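You operate a simulated robot arm through the tools that you are given. There is no shell and no other tool. Be economical: measure what you need, move in short steps, check, and stop when the job is done.

The job below is to be done with a simulated two-armed robot. You get a single attempt, and the scene is never put back.

## Task
Carry the brown open carton with both arms and set it on the low left shelf of the steel rack.

Only the result counts: the job must be done as asked and must still hold three seconds after the hand-in. Knocking over, shifting, dropping, spilling or breaking anything else fails it.

## Robot
Two 6-joint arms with two-finger parallel grippers on one trunk, on a base that drives. Base frame: it is fixed to the floor where the robot stands at the start and does not move with it; the origin is under the middle of the robot, x ahead of it, y to its left, z up; the surface under the hand at the start is at about z = 0.76. Readings come in m, degrees, newtons and seconds.
The left shoulder is at the start at [-0.105, 0.177, 0.734], the right one opposite. With the tool pointing down near the work surface each hand reaches from about 0.1 to 0.7 m from the robot's upright axis, wherever it stands, measured 20 degrees to its own side. Places, roughly: low left shelf of the steel rack [0.7, -1.2, 0.7]. Payload 1.57 kg a hand.
The TCP of each hand is the grasp point between the finger pads, 0.03 m short of the fingertips. In the tool frame z runs along the fingers and y along their closing line. The gripper opens to 0.08 m. The fingers are 0.017 m wide and 0.012 m thick; the gripper's body (0.04 by 0.082 m) begins 0.08 m behind the TCP.
Orientation is that of the tool frame in the base frame, as a unit quaternion [w, x, y, z]. With the fingers straight down and closing along the base's y, the tool's x points along the base's -x, its y along +y and its z along -z.

## Interface
- The arms move only by the tool move_arm. It takes "left_increments", "right_increments" or both (then of equal length, played together; a hand with none holds still); each is one flat list of numbers, 7 for each row, row after row: the shift along the tool's x, y, z in units of 50 mm (1.0 is 50 mm), then the turn, a rotation vector about the tool's x, y, z in units of 5 degrees (1.0 is 5 degrees), then the gripper command, from -1 (shut) to 1 (fully open), values between in proportion. In form: [x, y, z, wx, wy, wz, grip, x, y, z, wx, wy, wz, grip, ...]. A call has 1 to 8 rows; each row shifts and turns the commanded pose from where the row before left it, along the tool's axes as they then stand. A call with a number of a shift or a turn outside -1 to 1 is refused whole. Each row takes 0.2 s and may step no farther than 0.05 m and 8.6 degrees from the row before; otherwise, or with a gripper value out of range, the whole call is refused. A pose out of reach is approached as far as the arm can. The call stops where the force on the tool passes 40 N (or 10 N more than at its start, if that is more) or the arm is blocked; 0.2 s more then pass. The fingers move at their own pace (about 0.072 m/s each) and stop on an object; they squeeze with about 36 N. The grip force told is the motor's: it shows also when the fingers shut on nothing. Time passes only in rows, and 0.2 s behind the last, so rows that do not move let the fingers close. The reply holds the time, the measured pose of the TCP, the force on the tool along the base axes, the opening and the grip force, in the units named above and with some noise, with the torque about the TCP (base axes, N m) and any sound that the robot's microphone picked up, and new pictures: "show" is both (left out), scene, wrist or none (wrist: the cameras of the hands that moved).
- Cameras (640 x 400 px; columns grow to the right, rows downward): "scene" is now at [0.0485, -0.004, 1.4629]; the picture's right is [-0.05, -1.00, 0.00], its down [-0.71, 0.03, -0.71] and it looks along [0.70, -0.03, -0.71] (base axes); focal length 252 px, centre (320, 200). "left" rides on the left gripper at [0.072, 0.007, -0.122] in its tool frame; the picture's right is [-0.09, 1.00, 0.00], its down [-0.84, -0.08, -0.54] and it looks along [-0.54, -0.05, 0.84] (tool axes); focal length 238 px, centre (320, 200). "right" rides on the right gripper at [0.072, -0.007, -0.122] in its tool frame; the picture's right is [0.09, 1.00, 0.00], its down [-0.84, 0.08, -0.54] and it looks along [-0.54, 0.05, 0.84] (tool axes); focal length 238 px, centre (320, 200). There is no depth. A picture from a camera that has moved, and an enlarged one, comes with that camera's place and axes in the base frame and with its lens.
- raise_lower(by): slides the trunk up (or, below 0, down) by that many m; the arms and the scene camera ride with it, the base frame stays. It gives what a move gives, with no picture.
- base_move(legs): drives the robot by 1 to 6 legs, each [ahead, left, turn to the left] in m, m and degrees, along the robot's own axes; the way and the turn of a leg run together, so that a leg with both is an arc; at most 1.5 m and 180 degrees a leg. The arms and the cameras ride along, it lands a little off, and it stops where it bumps. It gives what a move gives, and a new picture of the scene camera.
- aim_head(pan, tilt): turns the head with the scene camera to pan (to the left, within 143 degrees either way) and tilt (down, from -29 to 69), counted from straight ahead of the robot. It gives what a move gives, and a new picture of the scene camera.
- zoom(camera, box): a new picture of the part [left, top, right, bottom] of that camera's present view, enlarged. No time passes.
- job_done(): hands the job in; it is judged then, once.

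Work in short steps. Places have to be worked out from the pictures, the camera data and where the tool is seen: move nearer, look again, correct. Check each grasp and each placing, and mend what went wrong. You have 120 turns and 260 pictures in all, those below and enlarged ones among them. Open the grippers and draw the arms clear of the work before you hand the job in, unless the task says otherwise; then end with one line.

The tools are called after "Call:" as name(argument=value, ...) on one line, values as JSON. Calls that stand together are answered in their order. move_arm: Moves the arms, as the interface text tells. Its arguments: {"type":"object","properties":{"left_increments":{"type":"array"},"right_increments":{"type":"array"},"show":{"type":"string","enum":["both","scene","wrist","none"]}},"required":[]} The other tools are called the same way: raise_lower (by) slides the trunk up or down; base_move (legs) drives the base; aim_head (pan, tilt) turns the head that bears the scene camera; zoom (camera, box) takes an enlarged picture of a part of a camera's view; job_done () hands the job in.

At the start:

```text
time: 0.0
left_ee_pos: [0.3906, 0.1397, 0.9724]
left_tcp_rot: [-0.001, 0.0, 1.0, 0.0]
left_force: [-0.2, -1.0, 0.5]
left_torque: [-0.02, -0.01, -0.01]
left_gripper_width: 0.0801
left_grip_force: 0.1
right_ee_pos: [0.4836, -0.3072, 1.0172]
right_tcp_rot: [0.0, -0.001, 1.0, 0.0]
right_force: [-0.5, -0.4, -0.1]
right_torque: [-0.02, 0.01, 0.0]
right_gripper_width: 0.08
right_grip_force: 0.1
trunk travel left (down, up): [-0.175, 0.153]
robot x, y, heading: [0.0024, 0.003, 0.1]
head pan, tilt: [-2.8, 45.2]
```

scene: 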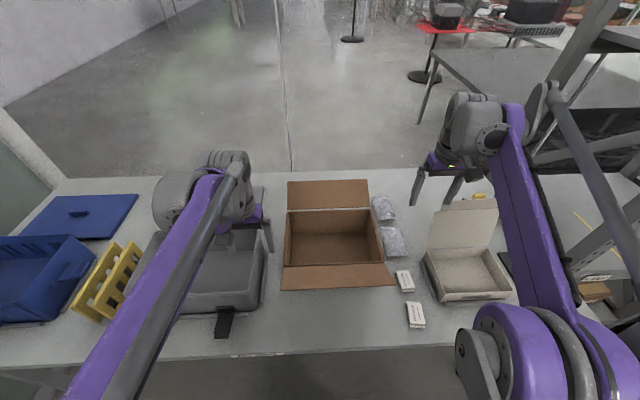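
right: 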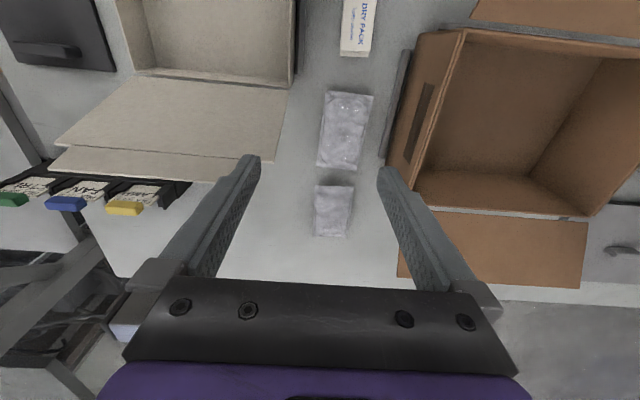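
left: 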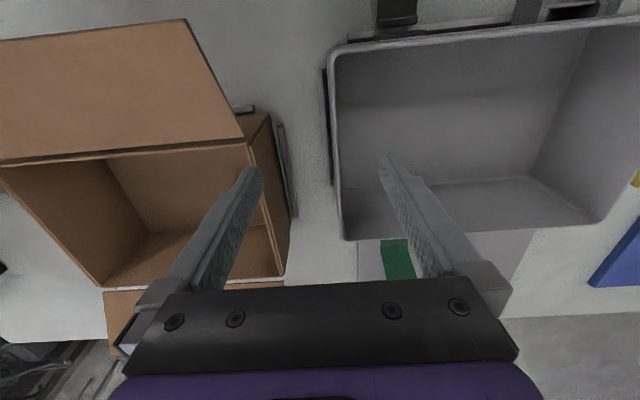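

I'll look closely at the carton from each camera first.

Call:
zoom(camera="scene", box=[260, 160, 440, 310])

Call:
zoom(camera="right", box=[360, 0, 640, 300])

Call:
aim_head(pan=-65, tilt=30)

```text
2.67 times, centred on (350, 235) of scene
camera zoom: at [0.0485, -0.004, 1.4629], right [-0.05, -1.0, 0.0], down [-0.71, 0.03, -0.71], along [0.7, -0.03, -0.71], focal length 672 px, centre (240, 107)
```

zoom: 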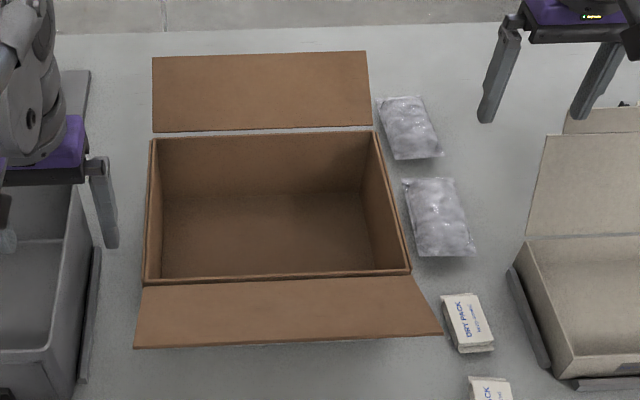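

```text
1.33 times, centred on (500, 150) of right
camera zoom: at [0.412, -0.3131, 1.1404], right [-0.09, 1.0, 0.0], down [0.84, 0.08, 0.54], along [0.54, 0.05, -0.84], focal length 318 px, centre (80, 267)
```

zoom: 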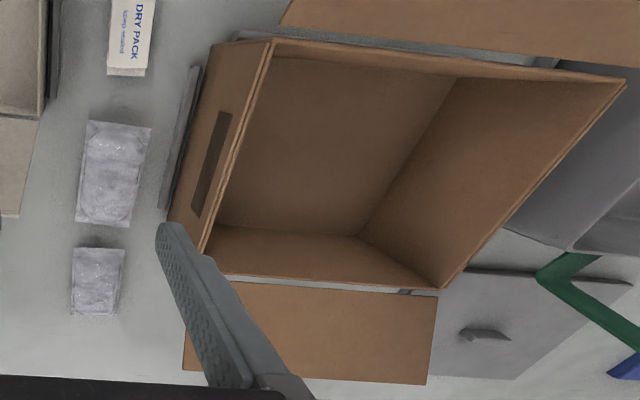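

```text
time: 1.3
left_ee_pos: [0.3891, 0.1398, 0.9716]
left_tcp_rot: [0.0, 0.0, 1.0, 0.001]
left_force: [0.4, 0.5, -0.2]
left_torque: [-0.02, -0.03, -0.04]
left_gripper_width: 0.0801
left_grip_force: 0.1
right_ee_pos: [0.4832, -0.3069, 1.0175]
right_tcp_rot: [0.0, 0.0, 1.0, 0.0]
right_force: [-1.0, -0.8, 0.4]
right_torque: [-0.01, 0.02, 0.01]
right_gripper_width: 0.0799
right_grip_force: 0.1
trunk travel left (down, up): [-0.175, 0.153]
robot x, y, heading: [0.0028, -0.0012, -0.3]
head pan, tilt: [-65.0, 30.0]
camera scene: at [0.0056, -0.082, 1.4857], right [-0.91, -0.42, 0.0], down [-0.21, 0.45, -0.87], along [0.37, -0.78, -0.5], focal length 252 px, centre (320, 200)
```

scene: 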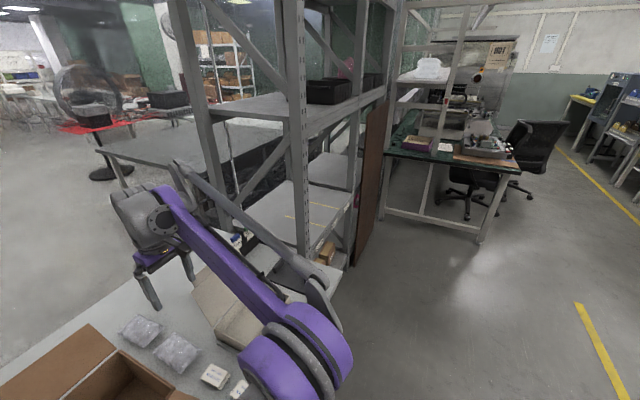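

Let me look closer at the rack.

Call:
zoom(camera="scene", box=[170, 0, 410, 300])

Call:
aim_head(pan=-50, tilt=35)

```text
1.33 times, centred on (290, 150) of scene
camera zoom: at [0.0056, -0.082, 1.4857], right [-0.91, -0.42, 0.0], down [-0.21, 0.45, -0.87], along [0.37, -0.78, -0.5], focal length 336 px, centre (360, 267)
```

zoom: 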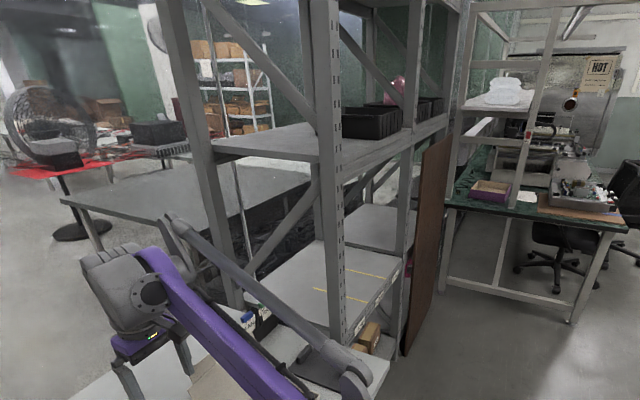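

```text
time: 2.1
left_ee_pos: [0.3893, 0.1387, 0.9729]
left_tcp_rot: [0.0, 0.0, 1.0, 0.0]
left_force: [-0.6, 0.2, -0.5]
left_torque: [0.02, 0.01, -0.03]
left_gripper_width: 0.0796
left_grip_force: 0.1
right_ee_pos: [0.4841, -0.3071, 1.0177]
right_tcp_rot: [0.0, 0.0, 1.0, 0.0]
right_force: [-0.4, 0.8, 0.4]
right_torque: [-0.02, -0.04, 0.01]
right_gripper_width: 0.0803
right_grip_force: 0.0
trunk travel left (down, up): [-0.175, 0.153]
robot x, y, heading: [-0.0001, -0.0003, -0.1]
head pan, tilt: [-50.0, 35.0]
camera scene: at [0.0239, -0.0676, 1.478], right [-0.77, -0.64, 0.0], down [-0.37, 0.44, -0.82], along [0.53, -0.63, -0.57], focal length 252 px, centre (320, 200)
```

scene: 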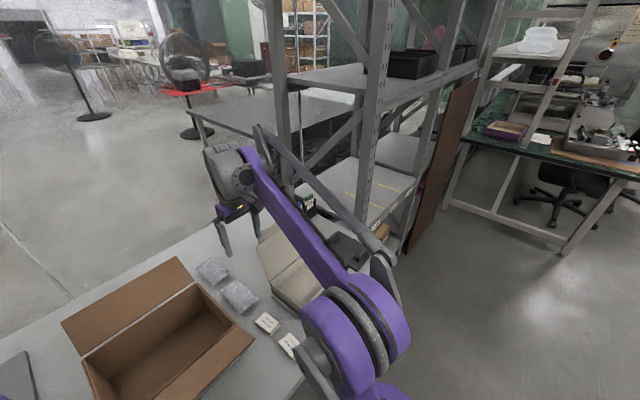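

The carton centre is near (0.485, -0.053), with its rim at about z 0.875 and its side walls at about y 0.078 and -0.186. The low left bay spans y -0.85 to -1.47 with its front edge at x 0.43. I'll bring both hands over the side walls while pitching the fingers 30° forward, which keeps the wrists low under the upper shelf.

Call:
aim_head(pan=0, tilt=50)

Call:
move_arm(left_increments=[0, -0.2, 0, 0, -1, 0, 0, 0, -0.2, 0, 0, -1, 0, 0, 0, -0.2, 0, 0, -1, 0, 0, 0, -0.2, 0, 0, -1, 0, 0, 0, -0.2, 0, 0, -1, 0, 0, 0, -0.2, 0, 0, -1, 0, 0], right_increments=[0, 0.4, 0, 0, -1, 0, 0, 0, 0.4, 0, 0, -1, 0, 0, 0, 0.4, 0, 0, -1, 0, 0, 0, 0.4, 0, 0, -1, 0, 0, 0, 0.4, 0, 0, -1, 0, 0, 0, 0.4, 0, 0, -1, 0, 0])

```text
time: 3.3
left_ee_pos: [0.3896, 0.1397, 0.9722]
left_tcp_rot: [0.0, 0.0, 1.0, 0.0]
left_force: [-0.7, 0.6, -0.4]
left_torque: [0.02, 0.02, 0.0]
left_gripper_width: 0.0799
left_grip_force: 0.0
right_ee_pos: [0.4832, -0.3071, 1.0171]
right_tcp_rot: [-0.001, -0.001, 1.0, 0.0]
right_force: [-0.8, 0.6, 0.2]
right_torque: [0.0, 0.01, -0.01]
right_gripper_width: 0.0802
right_grip_force: 0.1
trunk travel left (down, up): [-0.175, 0.153]
robot x, y, heading: [0.0005, 0.0006, 0.0]
head pan, tilt: [0.0, 50.0]
camera scene: at [0.0444, -0.0002, 1.4562], right [0.0, -1.0, 0.0], down [-0.77, 0.0, -0.64], along [0.64, 0.0, -0.77], focal length 252 px, centre (320, 200)
```

scene: 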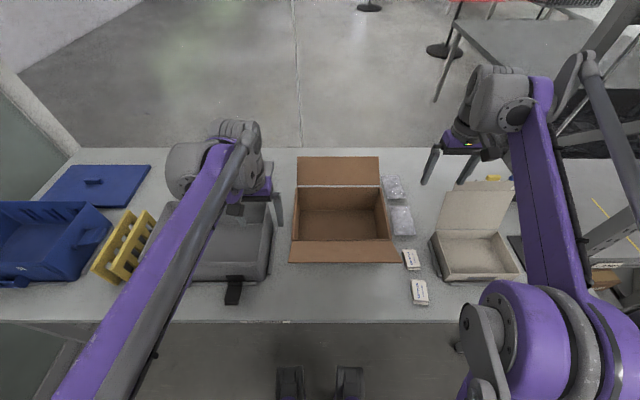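

```text
time: 4.7
left_ee_pos: [0.3896, 0.0812, 0.9726]
left_tcp_rot: [0.259, 0.0, 0.966, -0.001]
left_force: [0.4, 0.4, -0.7]
left_torque: [0.04, -0.02, 0.02]
left_gripper_width: 0.04
left_grip_force: 0.0
right_ee_pos: [0.483, -0.1851, 1.0174]
right_tcp_rot: [0.26, 0.0, 0.966, 0.0]
right_force: [-0.2, 0.1, 0.1]
right_torque: [-0.01, 0.01, -0.01]
right_gripper_width: 0.0401
right_grip_force: 0.1
trunk travel left (down, up): [-0.175, 0.153]
robot x, y, heading: [-0.0031, 0.0015, -0.0]
head pan, tilt: [0.0, 50.0]
camera scene: at [0.0435, 0.0002, 1.4562], right [0.0, -1.0, 0.0], down [-0.77, 0.0, -0.64], along [0.64, 0.0, -0.77], focal length 252 px, centre (320, 200)
camera right: at [0.3604, -0.1914, 1.0881], right [-0.08, 1.0, -0.05], down [0.45, 0.08, 0.89], along [0.89, 0.05, -0.46], focal length 238 px, centre (320, 200)
camera left: at [0.2665, 0.0879, 1.0426], right [0.08, 1.0, 0.05], down [0.45, -0.08, 0.89], along [0.89, -0.05, -0.46], focal length 238 px, centre (320, 200)
```

scene: 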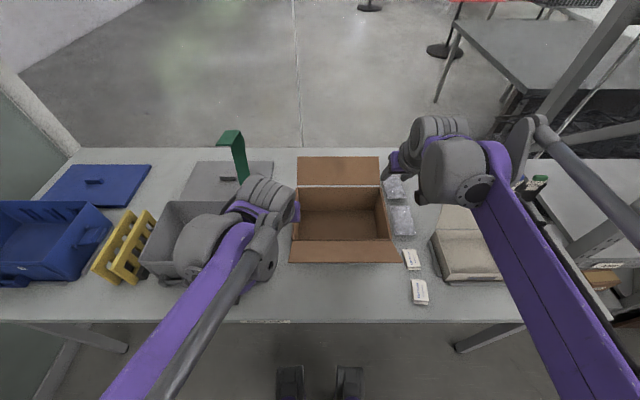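
right: 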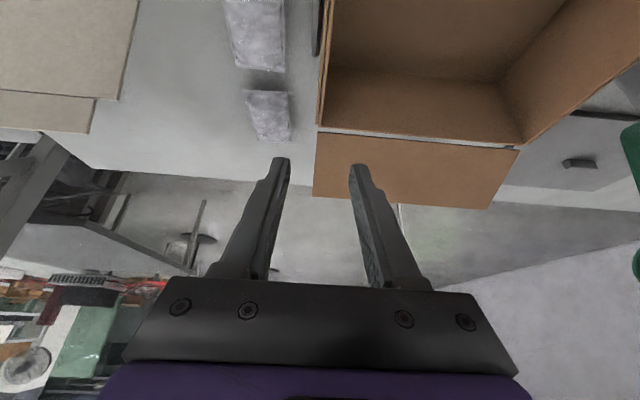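
left: 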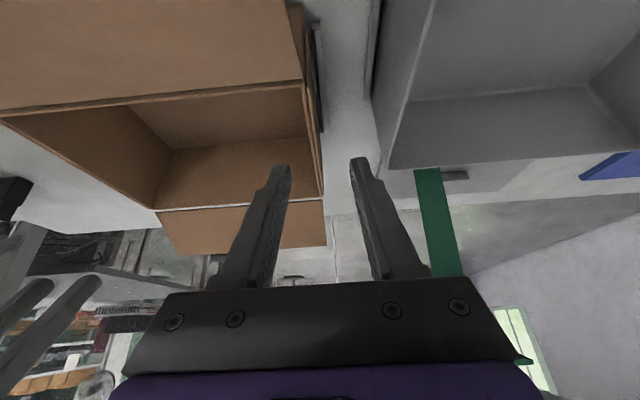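

The rim estimates agree: left wall at y about 0.075, right wall about -0.186, centre x about 0.485. I'll move both hands to just above the walls, at TCP z of about 0.93.

Call:
move_arm(left_increments=[-0.409, -0.04, 0.564, 0, 0, 0, 0, -0.409, -0.04, 0.564, 0, 0, 0, 0, -0.409, -0.04, 0.564, 0, 0, 0, 0], right_increments=[0.28, 0, 0.51, 0, 0, 0, 0, 0.28, 0, 0.51, 0, 0, 0, 0, 0.28, 0, 0.51, 0, 0, 0, 0])

```text
time: 5.5
left_ee_pos: [0.487, 0.0735, 0.926]
left_tcp_rot: [0.259, 0.0, 0.966, 0.0]
left_force: [0.5, -0.6, 0.0]
left_torque: [-0.01, 0.0, 0.02]
left_gripper_width: 0.0398
left_grip_force: 0.1
right_ee_pos: [0.4868, -0.1877, 0.9303]
right_tcp_rot: [0.258, -0.001, 0.966, 0.0]
right_force: [0.0, -0.2, -0.1]
right_torque: [-0.02, 0.02, 0.0]
right_gripper_width: 0.04
right_grip_force: 0.2
trunk travel left (down, up): [-0.175, 0.153]
robot x, y, heading: [-0.0005, -0.0024, -0.2]
head pan, tilt: [0.0, 50.0]
camera scene: at [0.046, -0.0004, 1.4562], right [0.0, -1.0, 0.0], down [-0.77, 0.0, -0.64], along [0.64, 0.0, -0.77], focal length 252 px, centre (320, 200)
camera right: at [0.3648, -0.1939, 0.9999], right [-0.08, 1.0, -0.05], down [0.45, 0.08, 0.89], along [0.89, 0.05, -0.46], focal length 238 px, centre (320, 200)
camera left: at [0.3648, 0.0819, 0.9963], right [0.08, 1.0, 0.05], down [0.45, -0.08, 0.89], along [0.89, -0.05, -0.46], focal length 238 px, centre (320, 200)
```

scene: 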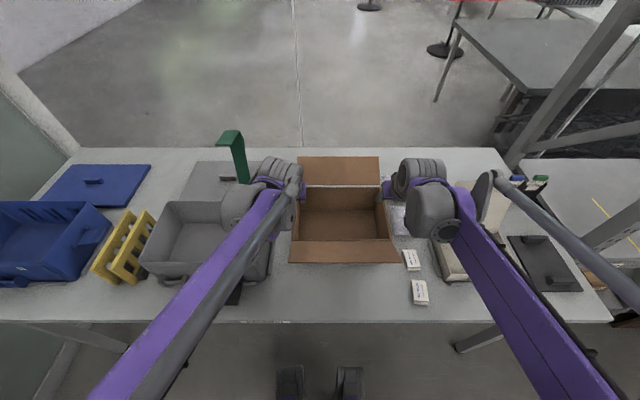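
right: 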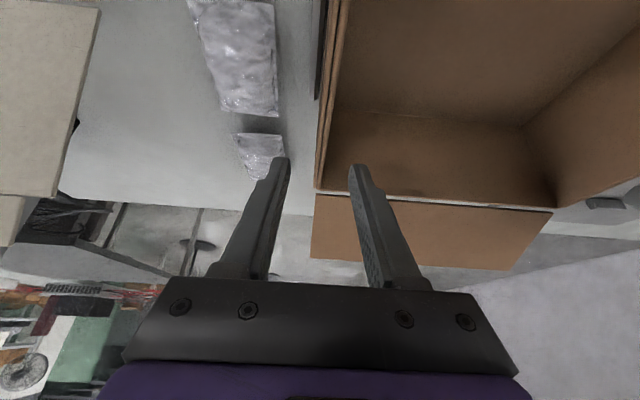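
left: 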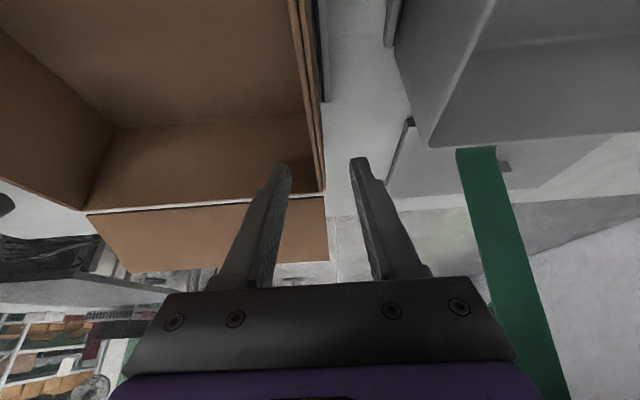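

The walls lie between the fingers of both hands. I'll lower both by 7.5 cm so the walls sit between the pads.

Call:
move_arm(left_increments=[0.25, 0, 0.433, 0, 0, 0, 0, 0.25, 0, 0.433, 0, 0, 0, 0, 0.25, 0, 0.433, 0, 0, 0, 0], right_increments=[0.25, 0, 0.433, 0, 0, 0, 0, 0.25, 0, 0.433, 0, 0, 0, 0, 0.25, 0, 0.433, 0, 0, 0, 0])

```text
time: 6.3
left_ee_pos: [0.4865, 0.074, 0.8529]
left_tcp_rot: [0.259, 0.0, 0.966, 0.0]
left_force: [0.4, 0.0, 0.1]
left_torque: [0.02, -0.02, -0.02]
left_gripper_width: 0.0399
left_grip_force: 0.1
right_ee_pos: [0.4847, -0.1887, 0.8556]
right_tcp_rot: [0.259, 0.0, 0.966, 0.001]
right_force: [0.2, 0.3, 0.0]
right_torque: [-0.02, 0.01, 0.0]
right_gripper_width: 0.0397
right_grip_force: 0.0
trunk travel left (down, up): [-0.175, 0.153]
robot x, y, heading: [-0.0016, -0.0023, 0.2]
head pan, tilt: [0.0, 50.0]
camera scene: at [0.0452, -0.0003, 1.4562], right [0.0, -1.0, 0.0], down [-0.77, 0.0, -0.64], along [0.64, 0.0, -0.77], focal length 252 px, centre (320, 200)
camera right: at [0.3617, -0.1944, 0.9255], right [-0.08, 1.0, -0.05], down [0.45, 0.08, 0.89], along [0.89, 0.05, -0.46], focal length 238 px, centre (320, 200)
camera left: at [0.3643, 0.0821, 0.9225], right [0.08, 1.0, 0.05], down [0.45, -0.08, 0.89], along [0.89, -0.05, -0.46], focal length 238 px, centre (320, 200)
```

scene: 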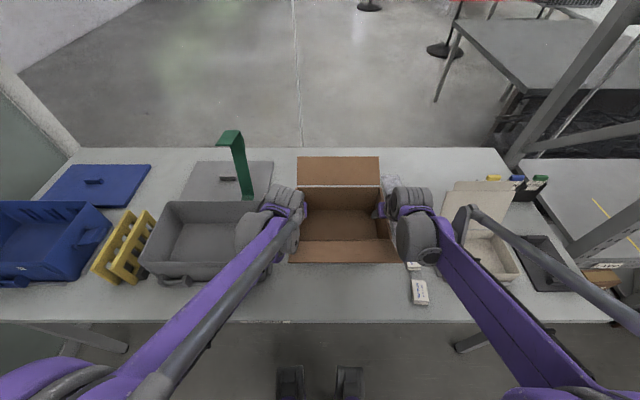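
right: 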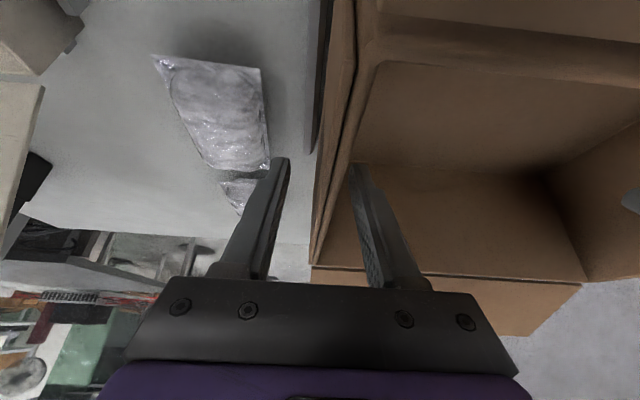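
left: 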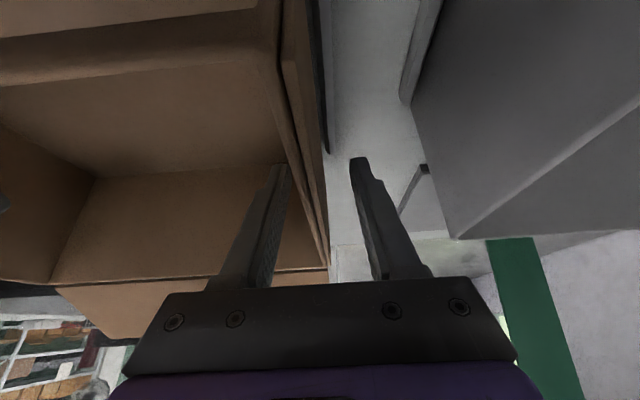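

Both walls are between the fingers and nothing is being touched. I'll close both grippers together.

Call:
move_arm(left_increments=[0, -0.05, 0, 0, 0, 0, -0.5, 0, 0, 0, 0, 0, 0, -1, 0, 0, 0, 0, 0, 0, -1, 0, 0, 0, 0, 0, 0, -1], right_increments=[0, 0.02, 0, 0, 0, 0, -0.5, 0, 0, 0, 0, 0, 0, -1, 0, 0, 0, 0, 0, 0, -1, 0, 0, 0, 0, 0, 0, -1])

```text
time: 7.3
left_ee_pos: [0.4856, 0.0719, 0.8531]
left_tcp_rot: [0.258, -0.001, 0.966, 0.001]
left_force: [-0.1, 8.8, -1.0]
left_torque: [-0.18, -0.02, -0.1]
left_gripper_width: 0.0072
left_grip_force: 27.1
right_ee_pos: [0.4845, -0.1866, 0.8553]
right_tcp_rot: [0.259, 0.001, 0.966, -0.001]
right_force: [0.4, -9.1, -0.6]
right_torque: [0.1, 0.02, 0.12]
right_gripper_width: 0.0074
right_grip_force: 26.7
trunk travel left (down, up): [-0.175, 0.153]
robot x, y, heading: [0.0007, 0.0003, 0.2]
head pan, tilt: [0.0, 50.0]
camera scene: at [0.0445, -0.0001, 1.4562], right [0.0, -1.0, 0.0], down [-0.77, 0.0, -0.64], along [0.64, 0.0, -0.77], focal length 252 px, centre (320, 200)
camera right: at [0.3617, -0.1934, 0.9254], right [-0.08, 1.0, -0.05], down [0.45, 0.08, 0.89], along [0.89, 0.05, -0.46], focal length 238 px, centre (320, 200)
camera left: at [0.3642, 0.0795, 0.9233], right [0.08, 1.0, 0.05], down [0.45, -0.08, 0.89], along [0.89, -0.05, -0.46], focal length 238 px, centre (320, 200)
```

scene: 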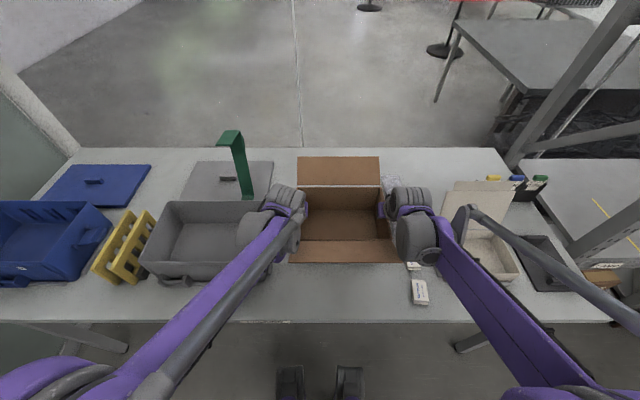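
right: 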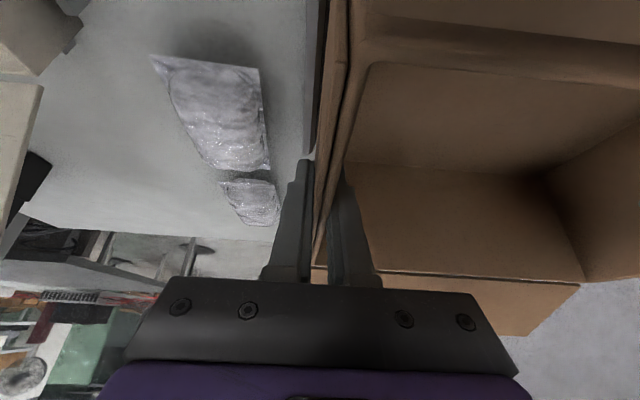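
left: 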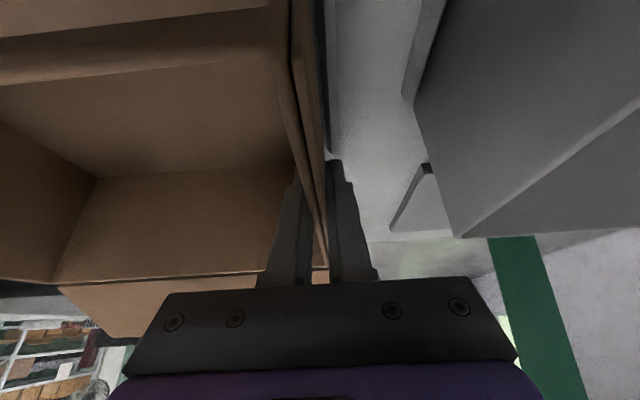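

Both hands hold a 7 mm wall. I'll ease off the inward squeeze slightly, then lift with the trunk so the hands don't move relative to each other.

Call:
move_arm(left_increments=[0, 0.03, 0, 0, 0, 0, -1], right_increments=[0, -0.03, 0, 0, 0, 0, -1], show="none")

Call:
raise_lower(by=0.03)

Call:
aim_head(pan=0, tilt=55)

```text
time: 7.7
left_ee_pos: [0.4859, 0.0712, 0.8548]
left_tcp_rot: [0.259, 0.001, 0.966, -0.001]
left_force: [0.7, -0.6, -0.6]
left_torque: [0.23, 0.23, 0.28]
left_gripper_width: 0.0073
left_grip_force: 26.4
right_ee_pos: [0.484, -0.1877, 0.856]
right_tcp_rot: [0.259, 0.0, 0.966, 0.001]
right_force: [-0.6, 0.0, 0.2]
right_torque: [-0.31, -0.26, -0.04]
right_gripper_width: 0.0071
right_grip_force: 26.1
trunk travel left (down, up): [-0.175, 0.153]
robot x, y, heading: [0.0025, -0.0006, 0.0]
head pan, tilt: [0.0, 50.0]
```

```text
time: 8.4
left_ee_pos: [0.4841, 0.0725, 0.8845]
left_tcp_rot: [0.259, 0.001, 0.966, -0.001]
left_force: [4.0, -8.0, -5.6]
left_torque: [0.74, -0.2, 0.62]
left_gripper_width: 0.0074
left_grip_force: 27.3
right_ee_pos: [0.4853, -0.1884, 0.8848]
right_tcp_rot: [0.259, -0.001, 0.966, 0.001]
right_force: [-3.9, 7.4, 3.7]
right_torque: [0.36, 0.18, 0.46]
right_gripper_width: 0.0072
right_grip_force: 26.6
trunk travel left (down, up): [-0.205, 0.123]
robot x, y, heading: [0.0, -0.0021, 0.1]
head pan, tilt: [0.0, 50.0]
```

```text
time: 9.1
left_ee_pos: [0.485, 0.0722, 0.8855]
left_tcp_rot: [0.259, 0.0, 0.966, 0.0]
left_force: [4.0, -13.4, -5.4]
left_torque: [0.73, -0.04, 0.65]
left_gripper_width: 0.0075
left_grip_force: 26.5
right_ee_pos: [0.4858, -0.1867, 0.8848]
right_tcp_rot: [0.259, 0.0, 0.966, 0.001]
right_force: [-3.5, 13.3, 3.4]
right_torque: [0.41, -0.01, 0.44]
right_gripper_width: 0.0073
right_grip_force: 26.5
trunk travel left (down, up): [-0.205, 0.123]
robot x, y, heading: [-0.0007, 0.0005, 0.1]
head pan, tilt: [0.0, 55.0]
camera scene: at [0.0372, -0.0001, 1.4785], right [0.0, -1.0, 0.0], down [-0.82, 0.0, -0.57], along [0.57, 0.0, -0.82], focal length 252 px, centre (320, 200)
```

scene: 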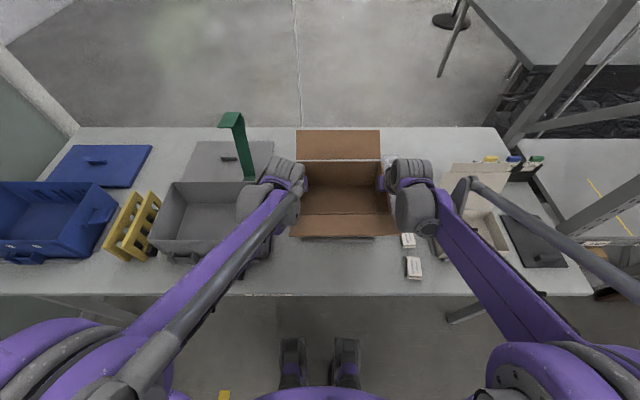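

The carton is off the table, with some internal tension between the hands. I'll ease both slightly inward, lift further and check the wrist views.

Call:
move_arm(left_increments=[0, -0.025, 0, 0, 0, 0, -1], right_increments=[0, 0.025, 0, 0, 0, 0, -1], show="none")

Call:
raise_lower(by=0.1)

Call:
move_arm(left_increments=[0, 0, 0, 0, 0, 0, -1], right_increments=[0, 0, 0, 0, 0, 0, -1])

```text
time: 9.5
left_ee_pos: [0.4859, 0.072, 0.8849]
left_tcp_rot: [0.259, -0.001, 0.966, 0.001]
left_force: [4.0, -5.8, -4.5]
left_torque: [0.25, 0.03, 0.45]
left_gripper_width: 0.0072
left_grip_force: 26.4
right_ee_pos: [0.4853, -0.1877, 0.886]
right_tcp_rot: [0.259, 0.0, 0.966, 0.0]
right_force: [-3.6, 6.2, 1.6]
right_torque: [0.47, 0.01, 0.56]
right_gripper_width: 0.0072
right_grip_force: 26.8
trunk travel left (down, up): [-0.205, 0.123]
robot x, y, heading: [-0.0067, 0.0027, -0.1]
head pan, tilt: [0.0, 55.0]
```

```text
time: 10.8
left_ee_pos: [0.4838, 0.072, 0.984]
left_tcp_rot: [0.258, 0.0, 0.966, 0.001]
left_force: [3.6, 8.2, -4.5]
left_torque: [0.34, -0.03, 0.4]
left_gripper_width: 0.0074
left_grip_force: 26.4
right_ee_pos: [0.4846, -0.1862, 0.9847]
right_tcp_rot: [0.259, 0.001, 0.966, 0.0]
right_force: [-4.6, -7.9, 2.6]
right_torque: [0.66, -0.02, 0.58]
right_gripper_width: 0.0073
right_grip_force: 26.7
trunk travel left (down, up): [-0.305, 0.023]
robot x, y, heading: [-0.0024, -0.0005, -0.1]
head pan, tilt: [0.0, 55.0]
```

```text
time: 11.2
left_ee_pos: [0.4866, 0.0723, 0.9848]
left_tcp_rot: [0.259, -0.001, 0.966, 0.002]
left_force: [3.8, 11.8, -4.7]
left_torque: [0.33, 0.0, 0.4]
left_gripper_width: 0.0073
left_grip_force: 26.5
right_ee_pos: [0.4857, -0.1879, 0.985]
right_tcp_rot: [0.258, -0.001, 0.966, 0.0]
right_force: [-4.1, -11.5, 3.3]
right_torque: [0.63, 0.04, 0.55]
right_gripper_width: 0.0073
right_grip_force: 26.6
trunk travel left (down, up): [-0.305, 0.023]
robot x, y, heading: [0.0032, -0.0006, -0.3]
head pan, tilt: [0.0, 55.0]
camera scene: at [0.0345, -0.0001, 1.5835], right [0.0, -1.0, 0.0], down [-0.82, 0.0, -0.57], along [0.57, 0.0, -0.82], focal length 252 px, centre (320, 200)
camera right: at [0.3631, -0.1928, 1.0559], right [-0.08, 1.0, -0.05], down [0.45, 0.08, 0.89], along [0.89, 0.05, -0.46], focal length 238 px, centre (320, 200)
camera left: at [0.3636, 0.08, 1.0539], right [0.08, 1.0, 0.05], down [0.45, -0.08, 0.89], along [0.89, -0.05, -0.46], focal length 238 px, centre (320, 200)
```

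scene: 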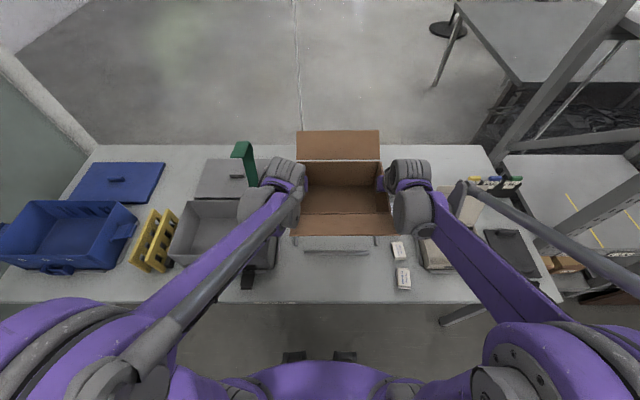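
right: 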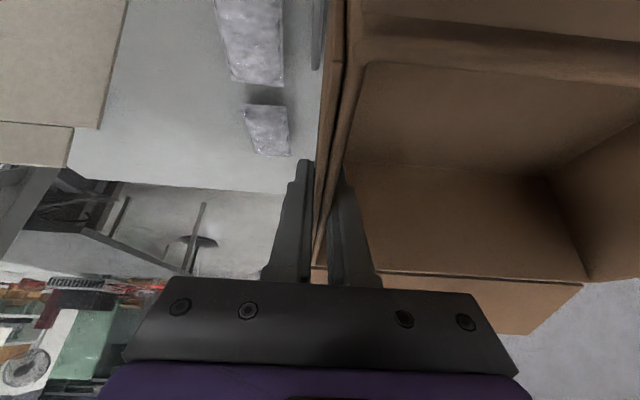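
left: 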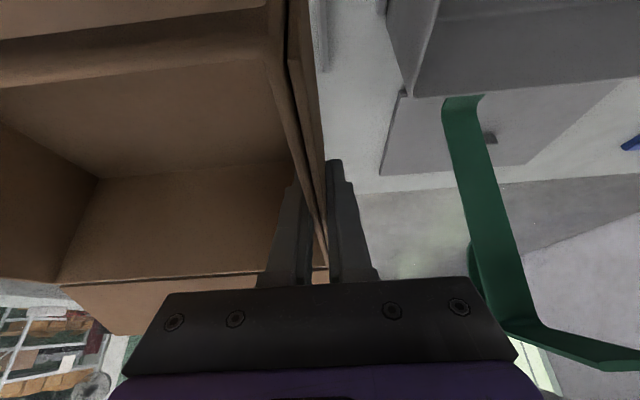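

The grip is stable. Before backing up I'll look behind and to the right for obstacles.

Call:
aim_head(pan=-140, tilt=40)

Call:
aim_head(pan=-75, tilt=35)

```text
time: 13.4
left_ee_pos: [0.4839, 0.072, 0.9848]
left_tcp_rot: [0.258, 0.001, 0.966, 0.0]
left_force: [3.4, 24.7, -3.4]
left_torque: [0.22, 0.03, 0.31]
left_gripper_width: 0.0072
left_grip_force: 26.6
right_ee_pos: [0.4849, -0.1865, 0.9859]
right_tcp_rot: [0.259, -0.001, 0.966, 0.0]
right_force: [-3.8, -23.6, 3.0]
right_torque: [0.64, -0.09, 0.57]
right_gripper_width: 0.0071
right_grip_force: 26.5
trunk travel left (down, up): [-0.305, 0.023]
robot x, y, heading: [-0.0012, 0.0023, 0.1]
head pan, tilt: [-140.0, 40.0]
camera scene: at [-0.1035, -0.0548, 1.6041], right [-0.64, 0.77, 0.0], down [0.49, 0.41, -0.77], along [-0.59, -0.49, -0.64], focal length 252 px, centre (320, 200)
```

scene: 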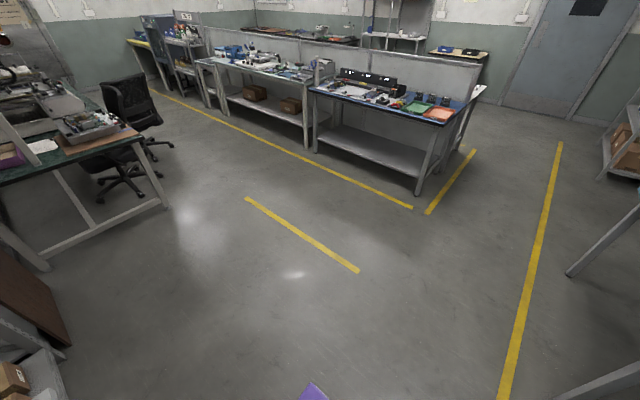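

```text
time: 14.8
left_ee_pos: [0.4859, 0.0723, 0.9843]
left_tcp_rot: [0.258, 0.0, 0.966, 0.001]
left_force: [3.0, 28.6, -3.4]
left_torque: [0.11, 0.03, 0.29]
left_gripper_width: 0.0069
left_grip_force: 26.6
right_ee_pos: [0.4854, -0.1866, 0.986]
right_tcp_rot: [0.259, 0.0, 0.966, 0.0]
right_force: [-2.7, -28.0, 2.4]
right_torque: [0.58, -0.03, 0.51]
right_gripper_width: 0.0073
right_grip_force: 26.1
trunk travel left (down, up): [-0.305, 0.023]
robot x, y, heading: [-0.0017, -0.0035, -0.0]
head pan, tilt: [-75.0, 35.0]
camera scene: at [-0.0156, -0.0852, 1.6117], right [-0.97, -0.26, 0.0], down [-0.15, 0.55, -0.82], along [0.21, -0.79, -0.57], focal length 252 px, centre (320, 200)
```

scene: 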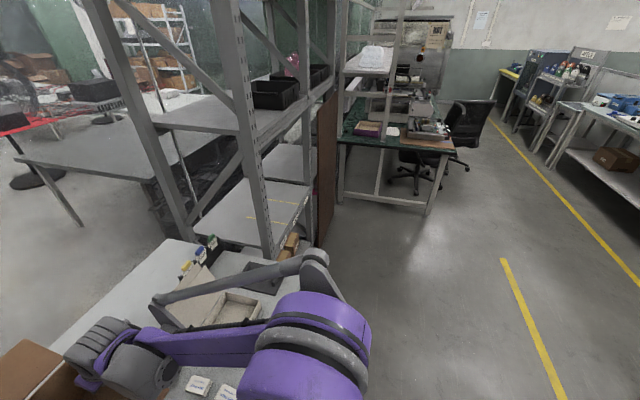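

The floor behind and to the right is clear. The inward squeeze has crept up to 28 N, so I'll relax each hand 0.6 mm and then back away from the table.

Call:
move_arm(left_increments=[0, 0.012, 0, 0, 0, 0, -1, 0, 0, 0, 0, 0, 0, -1, 0, 0, 0, 0, 0, 0, -1], right_increments=[0, -0.012, 0, 0, 0, 0, -1, 0, 0, 0, 0, 0, 0, -1, 0, 0, 0, 0, 0, 0, -1], show="none")

Call:
base_move(legs=[[-0.25, 0, 0]])

```text
time: 15.6
left_ee_pos: [0.4852, 0.0725, 0.9842]
left_tcp_rot: [0.259, 0.0, 0.966, 0.0]
left_force: [4.0, 21.1, -4.6]
left_torque: [0.55, -0.06, 0.53]
left_gripper_width: 0.0071
left_grip_force: 25.8
right_ee_pos: [0.4852, -0.1879, 0.987]
right_tcp_rot: [0.259, 0.0, 0.966, 0.0]
right_force: [-4.6, -21.1, 4.2]
right_torque: [0.64, 0.03, 0.56]
right_gripper_width: 0.0071
right_grip_force: 27.0
trunk travel left (down, up): [-0.305, 0.023]
robot x, y, heading: [0.0011, -0.0027, 0.0]
head pan, tilt: [-75.0, 35.0]
```

```text
time: 17.4
left_ee_pos: [0.2354, 0.0721, 0.9846]
left_tcp_rot: [0.259, -0.001, 0.966, 0.0]
left_force: [3.9, 12.4, -5.2]
left_torque: [0.59, -0.01, 0.55]
left_gripper_width: 0.0072
left_grip_force: 26.9
right_ee_pos: [0.2361, -0.1859, 0.9862]
right_tcp_rot: [0.259, -0.001, 0.966, 0.001]
right_force: [-3.9, -13.8, 3.1]
right_torque: [0.65, -0.02, 0.55]
right_gripper_width: 0.0074
right_grip_force: 26.7
trunk travel left (down, up): [-0.305, 0.023]
robot x, y, heading: [-0.2541, 0.0013, 0.0]
head pan, tilt: [-75.0, 35.0]
camera scene: at [-0.2657, -0.0855, 1.6119], right [-0.97, -0.26, 0.0], down [-0.15, 0.55, -0.82], along [0.21, -0.79, -0.57], focal length 252 px, centre (320, 200)
```

scene: 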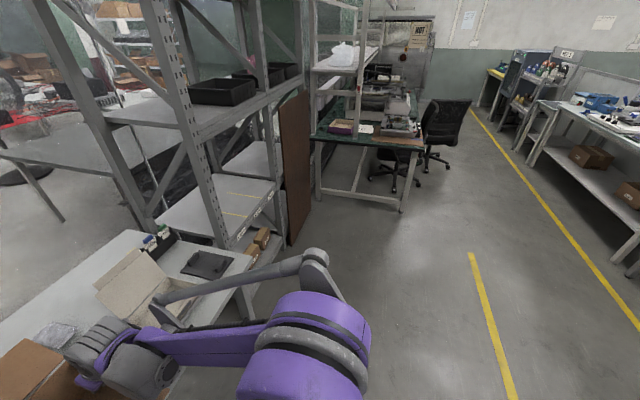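

The forces are settling. I'll back up another 0.25 m and strafe right in two legs to line up with the bay.

Call:
base_move(legs=[[-0.25, 0, 0], [0, -0.6, 0], [0, -0.5, 0]])

Call:
aim_head(pan=0, tilt=40)

```text
time: 29.0
left_ee_pos: [-0.0312, -1.0279, 0.984]
left_tcp_rot: [0.259, 0.012, 0.966, -0.003]
left_force: [3.0, 3.8, -4.8]
left_torque: [0.49, 0.0, 0.48]
left_gripper_width: 0.0071
left_grip_force: 26.8
right_ee_pos: [-0.037, -1.2876, 0.9864]
right_tcp_rot: [0.259, 0.011, 0.966, -0.003]
right_force: [-3.6, -3.4, 3.1]
right_torque: [0.45, -0.03, 0.47]
right_gripper_width: 0.0071
right_grip_force: 27.0
trunk travel left (down, up): [-0.305, 0.023]
robot x, y, heading: [-0.5146, -1.0895, -1.5]
head pan, tilt: [-75.0, 35.0]
camera scene: at [-0.5347, -1.1729, 1.6117], right [-0.97, -0.23, 0.0], down [-0.13, 0.56, -0.82], along [0.19, -0.8, -0.57], focal length 252 px, centre (320, 200)
```

scene: 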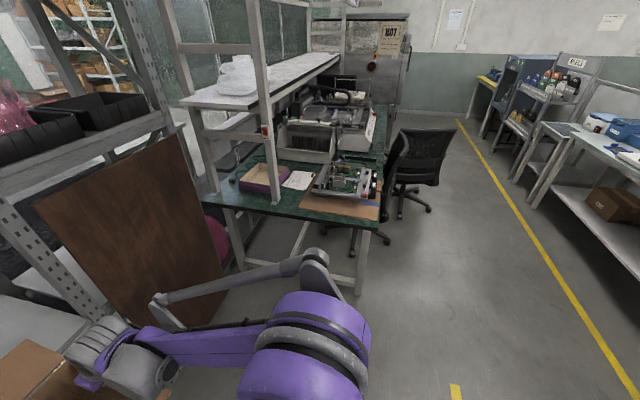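

```text
time: 30.5
left_ee_pos: [-0.0307, -1.0291, 0.9841]
left_tcp_rot: [0.26, 0.012, 0.966, -0.003]
left_force: [3.1, -0.1, -4.4]
left_torque: [0.45, -0.05, 0.49]
left_gripper_width: 0.0072
left_grip_force: 26.8
right_ee_pos: [-0.0365, -1.2879, 0.9846]
right_tcp_rot: [0.259, 0.012, 0.966, -0.003]
right_force: [-3.6, -0.2, 2.9]
right_torque: [0.44, 0.06, 0.48]
right_gripper_width: 0.0072
right_grip_force: 27.4
trunk travel left (down, up): [-0.305, 0.023]
robot x, y, heading: [-0.5172, -1.0904, -1.7]
head pan, tilt: [0.0, 40.0]
camera scene: at [-0.4704, -1.0894, 1.6041], right [-0.03, -1.0, 0.0], down [-0.64, 0.02, -0.77], along [0.77, -0.02, -0.64], focal length 252 px, centre (320, 200)
```

scene: 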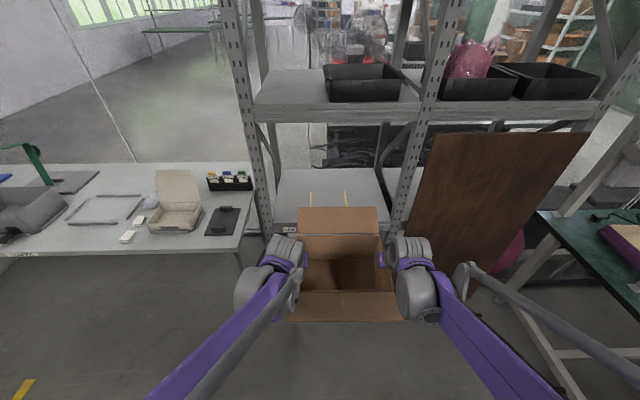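

The bay view is clear: opening y -0.87 to -1.47, shelf from x 0.43 to 0.93, and the upper shelf's lip at about z 1.23. I'll lower the trunk 0.14 m, centre the robot on the bay, and drive part of the way in.

Call:
raise_lower(by=-0.14)

Call:
base_move(legs=[[0, -0.045, 1.7], [0.3, 0, 0]])

Call:
zoom(camera="scene", box=[200, 60, 480, 260])

```text
time: 32.1
left_ee_pos: [-0.03, -1.0283, 0.8447]
left_tcp_rot: [0.259, 0.012, 0.966, -0.003]
left_force: [3.6, 0.4, -3.2]
left_torque: [0.45, 0.09, 0.49]
left_gripper_width: 0.0074
left_grip_force: 26.5
right_ee_pos: [-0.037, -1.2879, 0.8453]
right_tcp_rot: [0.259, 0.012, 0.966, -0.003]
right_force: [-3.5, 0.6, 2.4]
right_torque: [0.47, -0.11, 0.44]
right_gripper_width: 0.0072
right_grip_force: 26.8
trunk travel left (down, up): [-0.165, 0.163]
robot x, y, heading: [-0.5172, -1.0893, -1.3]
head pan, tilt: [0.0, 40.0]
```

```text
time: 34.8
left_ee_pos: [0.2631, -1.0588, 0.8452]
left_tcp_rot: [0.259, 0.0, 0.966, 0.001]
left_force: [4.4, 0.3, -3.7]
left_torque: [0.41, 0.04, 0.42]
left_gripper_width: 0.0073
left_grip_force: 26.1
right_ee_pos: [0.2637, -1.3176, 0.8451]
right_tcp_rot: [0.259, -0.001, 0.966, 0.0]
right_force: [-3.3, 0.2, 1.6]
right_torque: [0.41, -0.02, 0.42]
right_gripper_width: 0.0074
right_grip_force: 26.7
trunk travel left (down, up): [-0.165, 0.163]
robot x, y, heading: [-0.2232, -1.1294, 0.1]
head pan, tilt: [0.0, 40.0]
camera scene: at [-0.1676, -1.1317, 1.4606], right [0.0, -1.0, 0.0], down [-0.64, 0.0, -0.77], along [0.77, 0.0, -0.64], focal length 252 px, centre (320, 200)
```

scene: 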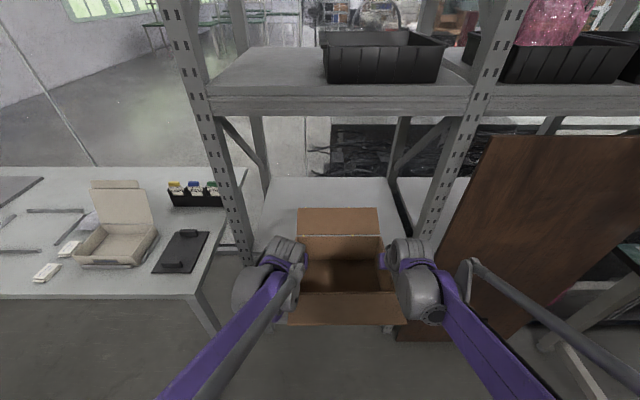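

```text
2.00 times, centred on (340, 160) of scene
camera zoom: at [-0.1676, -1.1317, 1.4606], right [0.0, -1.0, 0.0], down [-0.64, 0.0, -0.77], along [0.77, 0.0, -0.64], focal length 504 px, centre (280, 280)
```

zoom: 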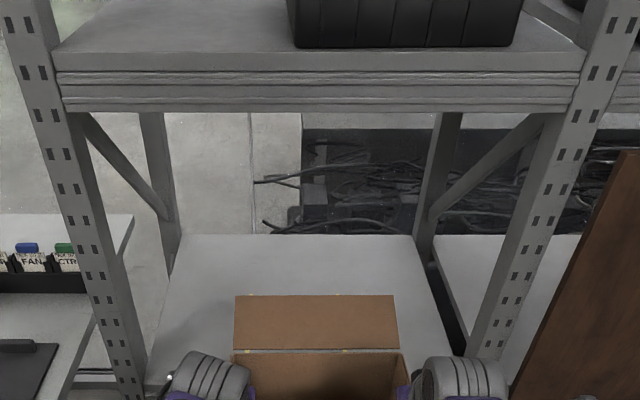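

Carton and hands are centred in the opening, with about 5 cm above the shelf. I'll drive in another 0.2 m and recheck.

Call:
base_move(legs=[[0.2, 0, 0]])

Call:
aim_head(pan=0, tilt=55)

```text
time: 36.4
left_ee_pos: [0.4654, -1.0598, 0.844]
left_tcp_rot: [0.259, 0.0, 0.966, 0.0]
left_force: [4.1, -0.1, -4.8]
left_torque: [0.44, -0.17, 0.41]
left_gripper_width: 0.0072
left_grip_force: 27.1
right_ee_pos: [0.4648, -1.319, 0.8442]
right_tcp_rot: [0.259, 0.001, 0.966, 0.0]
right_force: [-3.2, 0.4, 2.2]
right_torque: [0.42, 0.15, 0.46]
right_gripper_width: 0.0071
right_grip_force: 26.8
trunk travel left (down, up): [-0.165, 0.163]
robot x, y, heading: [-0.0205, -1.1299, -0.3]
head pan, tilt: [0.0, 40.0]
camera scene: at [0.0342, -1.1318, 1.4606], right [0.0, -1.0, 0.0], down [-0.64, 0.0, -0.77], along [0.77, 0.0, -0.64], focal length 252 px, centre (320, 200)
```

scene: 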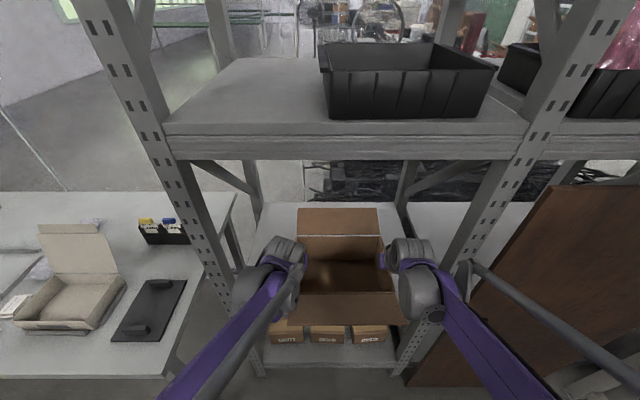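

```text
time: 37.2
left_ee_pos: [0.4663, -1.0603, 0.8453]
left_tcp_rot: [0.259, 0.0, 0.966, -0.001]
left_force: [2.9, -0.1, -3.7]
left_torque: [0.37, 0.11, 0.4]
left_gripper_width: 0.007
left_grip_force: 26.1
right_ee_pos: [0.4636, -1.3189, 0.8451]
right_tcp_rot: [0.258, 0.0, 0.966, 0.0]
right_force: [-3.2, -0.3, 2.0]
right_torque: [0.34, -0.04, 0.42]
right_gripper_width: 0.0073
right_grip_force: 27.0
trunk travel left (down, up): [-0.165, 0.163]
robot x, y, heading: [-0.0177, -1.1354, -0.1]
head pan, tilt: [0.0, 55.0]
camera scene: at [0.0203, -1.1318, 1.44], right [0.0, -1.0, 0.0], down [-0.82, 0.0, -0.57], along [0.57, 0.0, -0.82], focal length 252 px, centre (320, 200)
```

scene: 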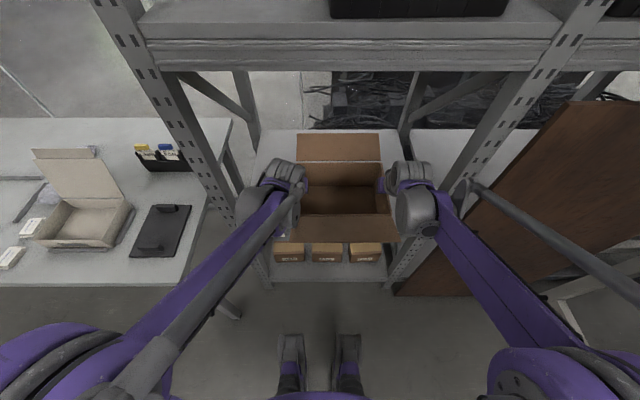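

The upper rods clear the posts by about 4 cm and the carton is entering level. I'll drive another 0.13 m and check again.

Call:
base_move(legs=[[0.13, 0, 0]])

```text
time: 38.5
left_ee_pos: [0.5927, -1.0612, 0.844]
left_tcp_rot: [0.26, 0.001, 0.966, 0.0]
left_force: [3.2, -0.1, -3.9]
left_torque: [0.35, -0.1, 0.41]
left_gripper_width: 0.007
left_grip_force: 26.8
right_ee_pos: [0.5921, -1.3201, 0.8445]
right_tcp_rot: [0.257, 0.001, 0.966, 0.0]
right_force: [-3.0, 0.1, 1.7]
right_torque: [0.37, 0.12, 0.39]
right_gripper_width: 0.0072
right_grip_force: 26.3
trunk travel left (down, up): [-0.165, 0.163]
robot x, y, heading: [0.1085, -1.1332, -0.2]
head pan, tilt: [0.0, 55.0]
camera scene: at [0.149, -1.1319, 1.44], right [0.0, -1.0, 0.0], down [-0.82, 0.0, -0.57], along [0.57, 0.0, -0.82], focal length 252 px, centre (320, 200)
```

scene: 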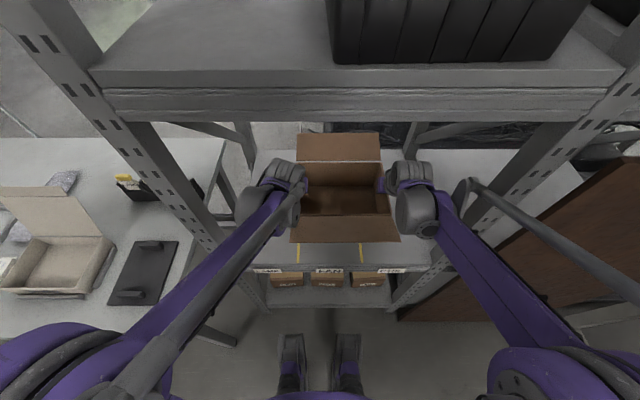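

The near flap is now past the shelf's front edge (x about 0.424). I'll drive 0.06 m more, then look.

Call:
base_move(legs=[[0.06, 0, 0]])

Call:
move_arm(left_increments=[0, 0, 0, 0, 0, 0, -1], right_increments=[0, 0, 0, 0, 0, 0, -1], show="wrist")

```text
time: 39.5
left_ee_pos: [0.6508, -1.0615, 0.8439]
left_tcp_rot: [0.259, 0.001, 0.966, 0.001]
left_force: [3.2, -0.1, -3.0]
left_torque: [0.35, -0.05, 0.38]
left_gripper_width: 0.0072
left_grip_force: 26.6
right_ee_pos: [0.6529, -1.3201, 0.8443]
right_tcp_rot: [0.258, 0.001, 0.966, 0.001]
right_force: [-2.5, 0.4, 1.1]
right_torque: [0.33, 0.04, 0.36]
right_gripper_width: 0.0074
right_grip_force: 26.8
trunk travel left (down, up): [-0.165, 0.163]
robot x, y, heading: [0.17, -1.1323, -0.2]
head pan, tilt: [0.0, 55.0]
camera scene: at [0.2093, -1.1321, 1.4399], right [0.0, -1.0, 0.0], down [-0.82, 0.0, -0.57], along [0.57, 0.0, -0.82], focal length 252 px, centre (320, 200)
```

scene: 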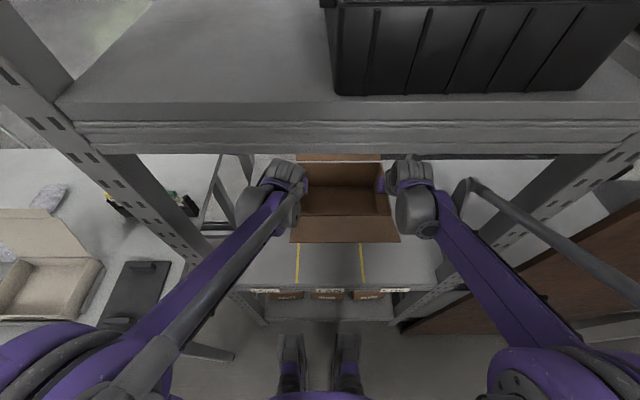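

```text
time: 39.9
left_ee_pos: [0.6528, -1.0608, 0.8438]
left_tcp_rot: [0.259, 0.001, 0.966, 0.0]
left_force: [2.4, 0.0, -2.8]
left_torque: [0.25, 0.28, 0.25]
left_gripper_width: 0.0073
left_grip_force: 26.2
right_ee_pos: [0.6511, -1.3205, 0.8451]
right_tcp_rot: [0.26, 0.001, 0.966, -0.001]
right_force: [-2.4, -0.1, 1.2]
right_torque: [0.29, -0.22, 0.28]
right_gripper_width: 0.0072
right_grip_force: 26.2
trunk travel left (down, up): [-0.165, 0.163]
robot x, y, heading: [0.1698, -1.1346, -0.2]
head pan, tilt: [0.0, 55.0]
camera right: at [0.5289, -1.3259, 0.9158], right [-0.08, 1.0, -0.05], down [0.45, 0.08, 0.89], along [0.89, 0.05, -0.46], focal length 238 px, centre (320, 200)
camera left: at [0.5303, -1.0527, 0.9139], right [0.08, 1.0, 0.05], down [0.45, -0.08, 0.89], along [0.89, -0.05, -0.46], focal length 238 px, centre (320, 200)
```

right: 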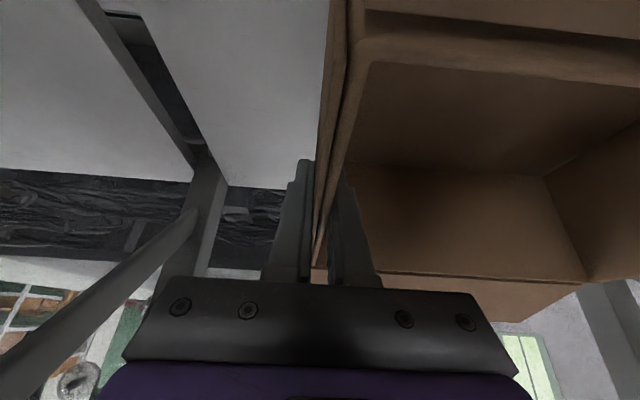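
left: 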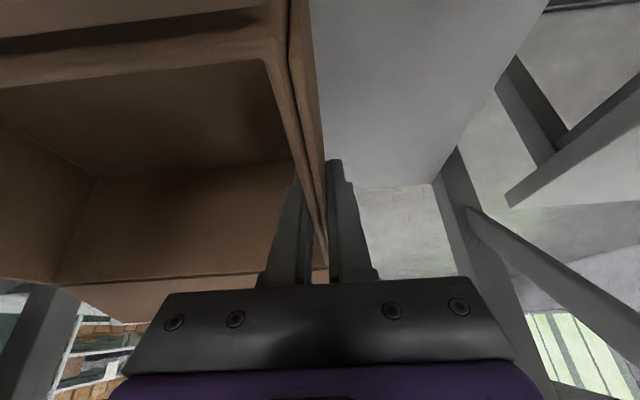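

The shelf's back edge is at x about 0.92, so the carton at x 0.652 sits fully inside. I'll lower in small steps and watch the forces for contact.

Call:
raise_lower(by=-0.03)

Call:
raise_lower(by=-0.01)

```text
time: 40.6
left_ee_pos: [0.6518, -1.062, 0.8154]
left_tcp_rot: [0.259, 0.001, 0.966, -0.001]
left_force: [3.7, -0.5, -3.5]
left_torque: [0.31, -0.26, 0.35]
left_gripper_width: 0.0071
left_grip_force: 26.5
right_ee_pos: [0.6524, -1.3204, 0.8153]
right_tcp_rot: [0.259, 0.0, 0.966, 0.001]
right_force: [-2.0, 0.4, 1.4]
right_torque: [0.32, 0.25, 0.38]
right_gripper_width: 0.007
right_grip_force: 26.3
trunk travel left (down, up): [-0.135, 0.193]
robot x, y, heading: [0.1717, -1.1372, -0.2]
head pan, tilt: [0.0, 55.0]
```

```text
time: 41.2
left_ee_pos: [0.652, -1.0618, 0.8041]
left_tcp_rot: [0.259, 0.001, 0.966, 0.0]
left_force: [2.6, 0.2, -3.3]
left_torque: [0.26, -0.14, 0.33]
left_gripper_width: 0.0072
left_grip_force: 26.6
right_ee_pos: [0.6522, -1.3204, 0.8043]
right_tcp_rot: [0.258, 0.001, 0.966, 0.0]
right_force: [-3.1, 0.8, 1.0]
right_torque: [0.32, 0.12, 0.35]
right_gripper_width: 0.0075
right_grip_force: 27.1
trunk travel left (down, up): [-0.125, 0.203]
robot x, y, heading: [0.1641, -1.1341, -0.2]
head pan, tilt: [0.0, 55.0]
```

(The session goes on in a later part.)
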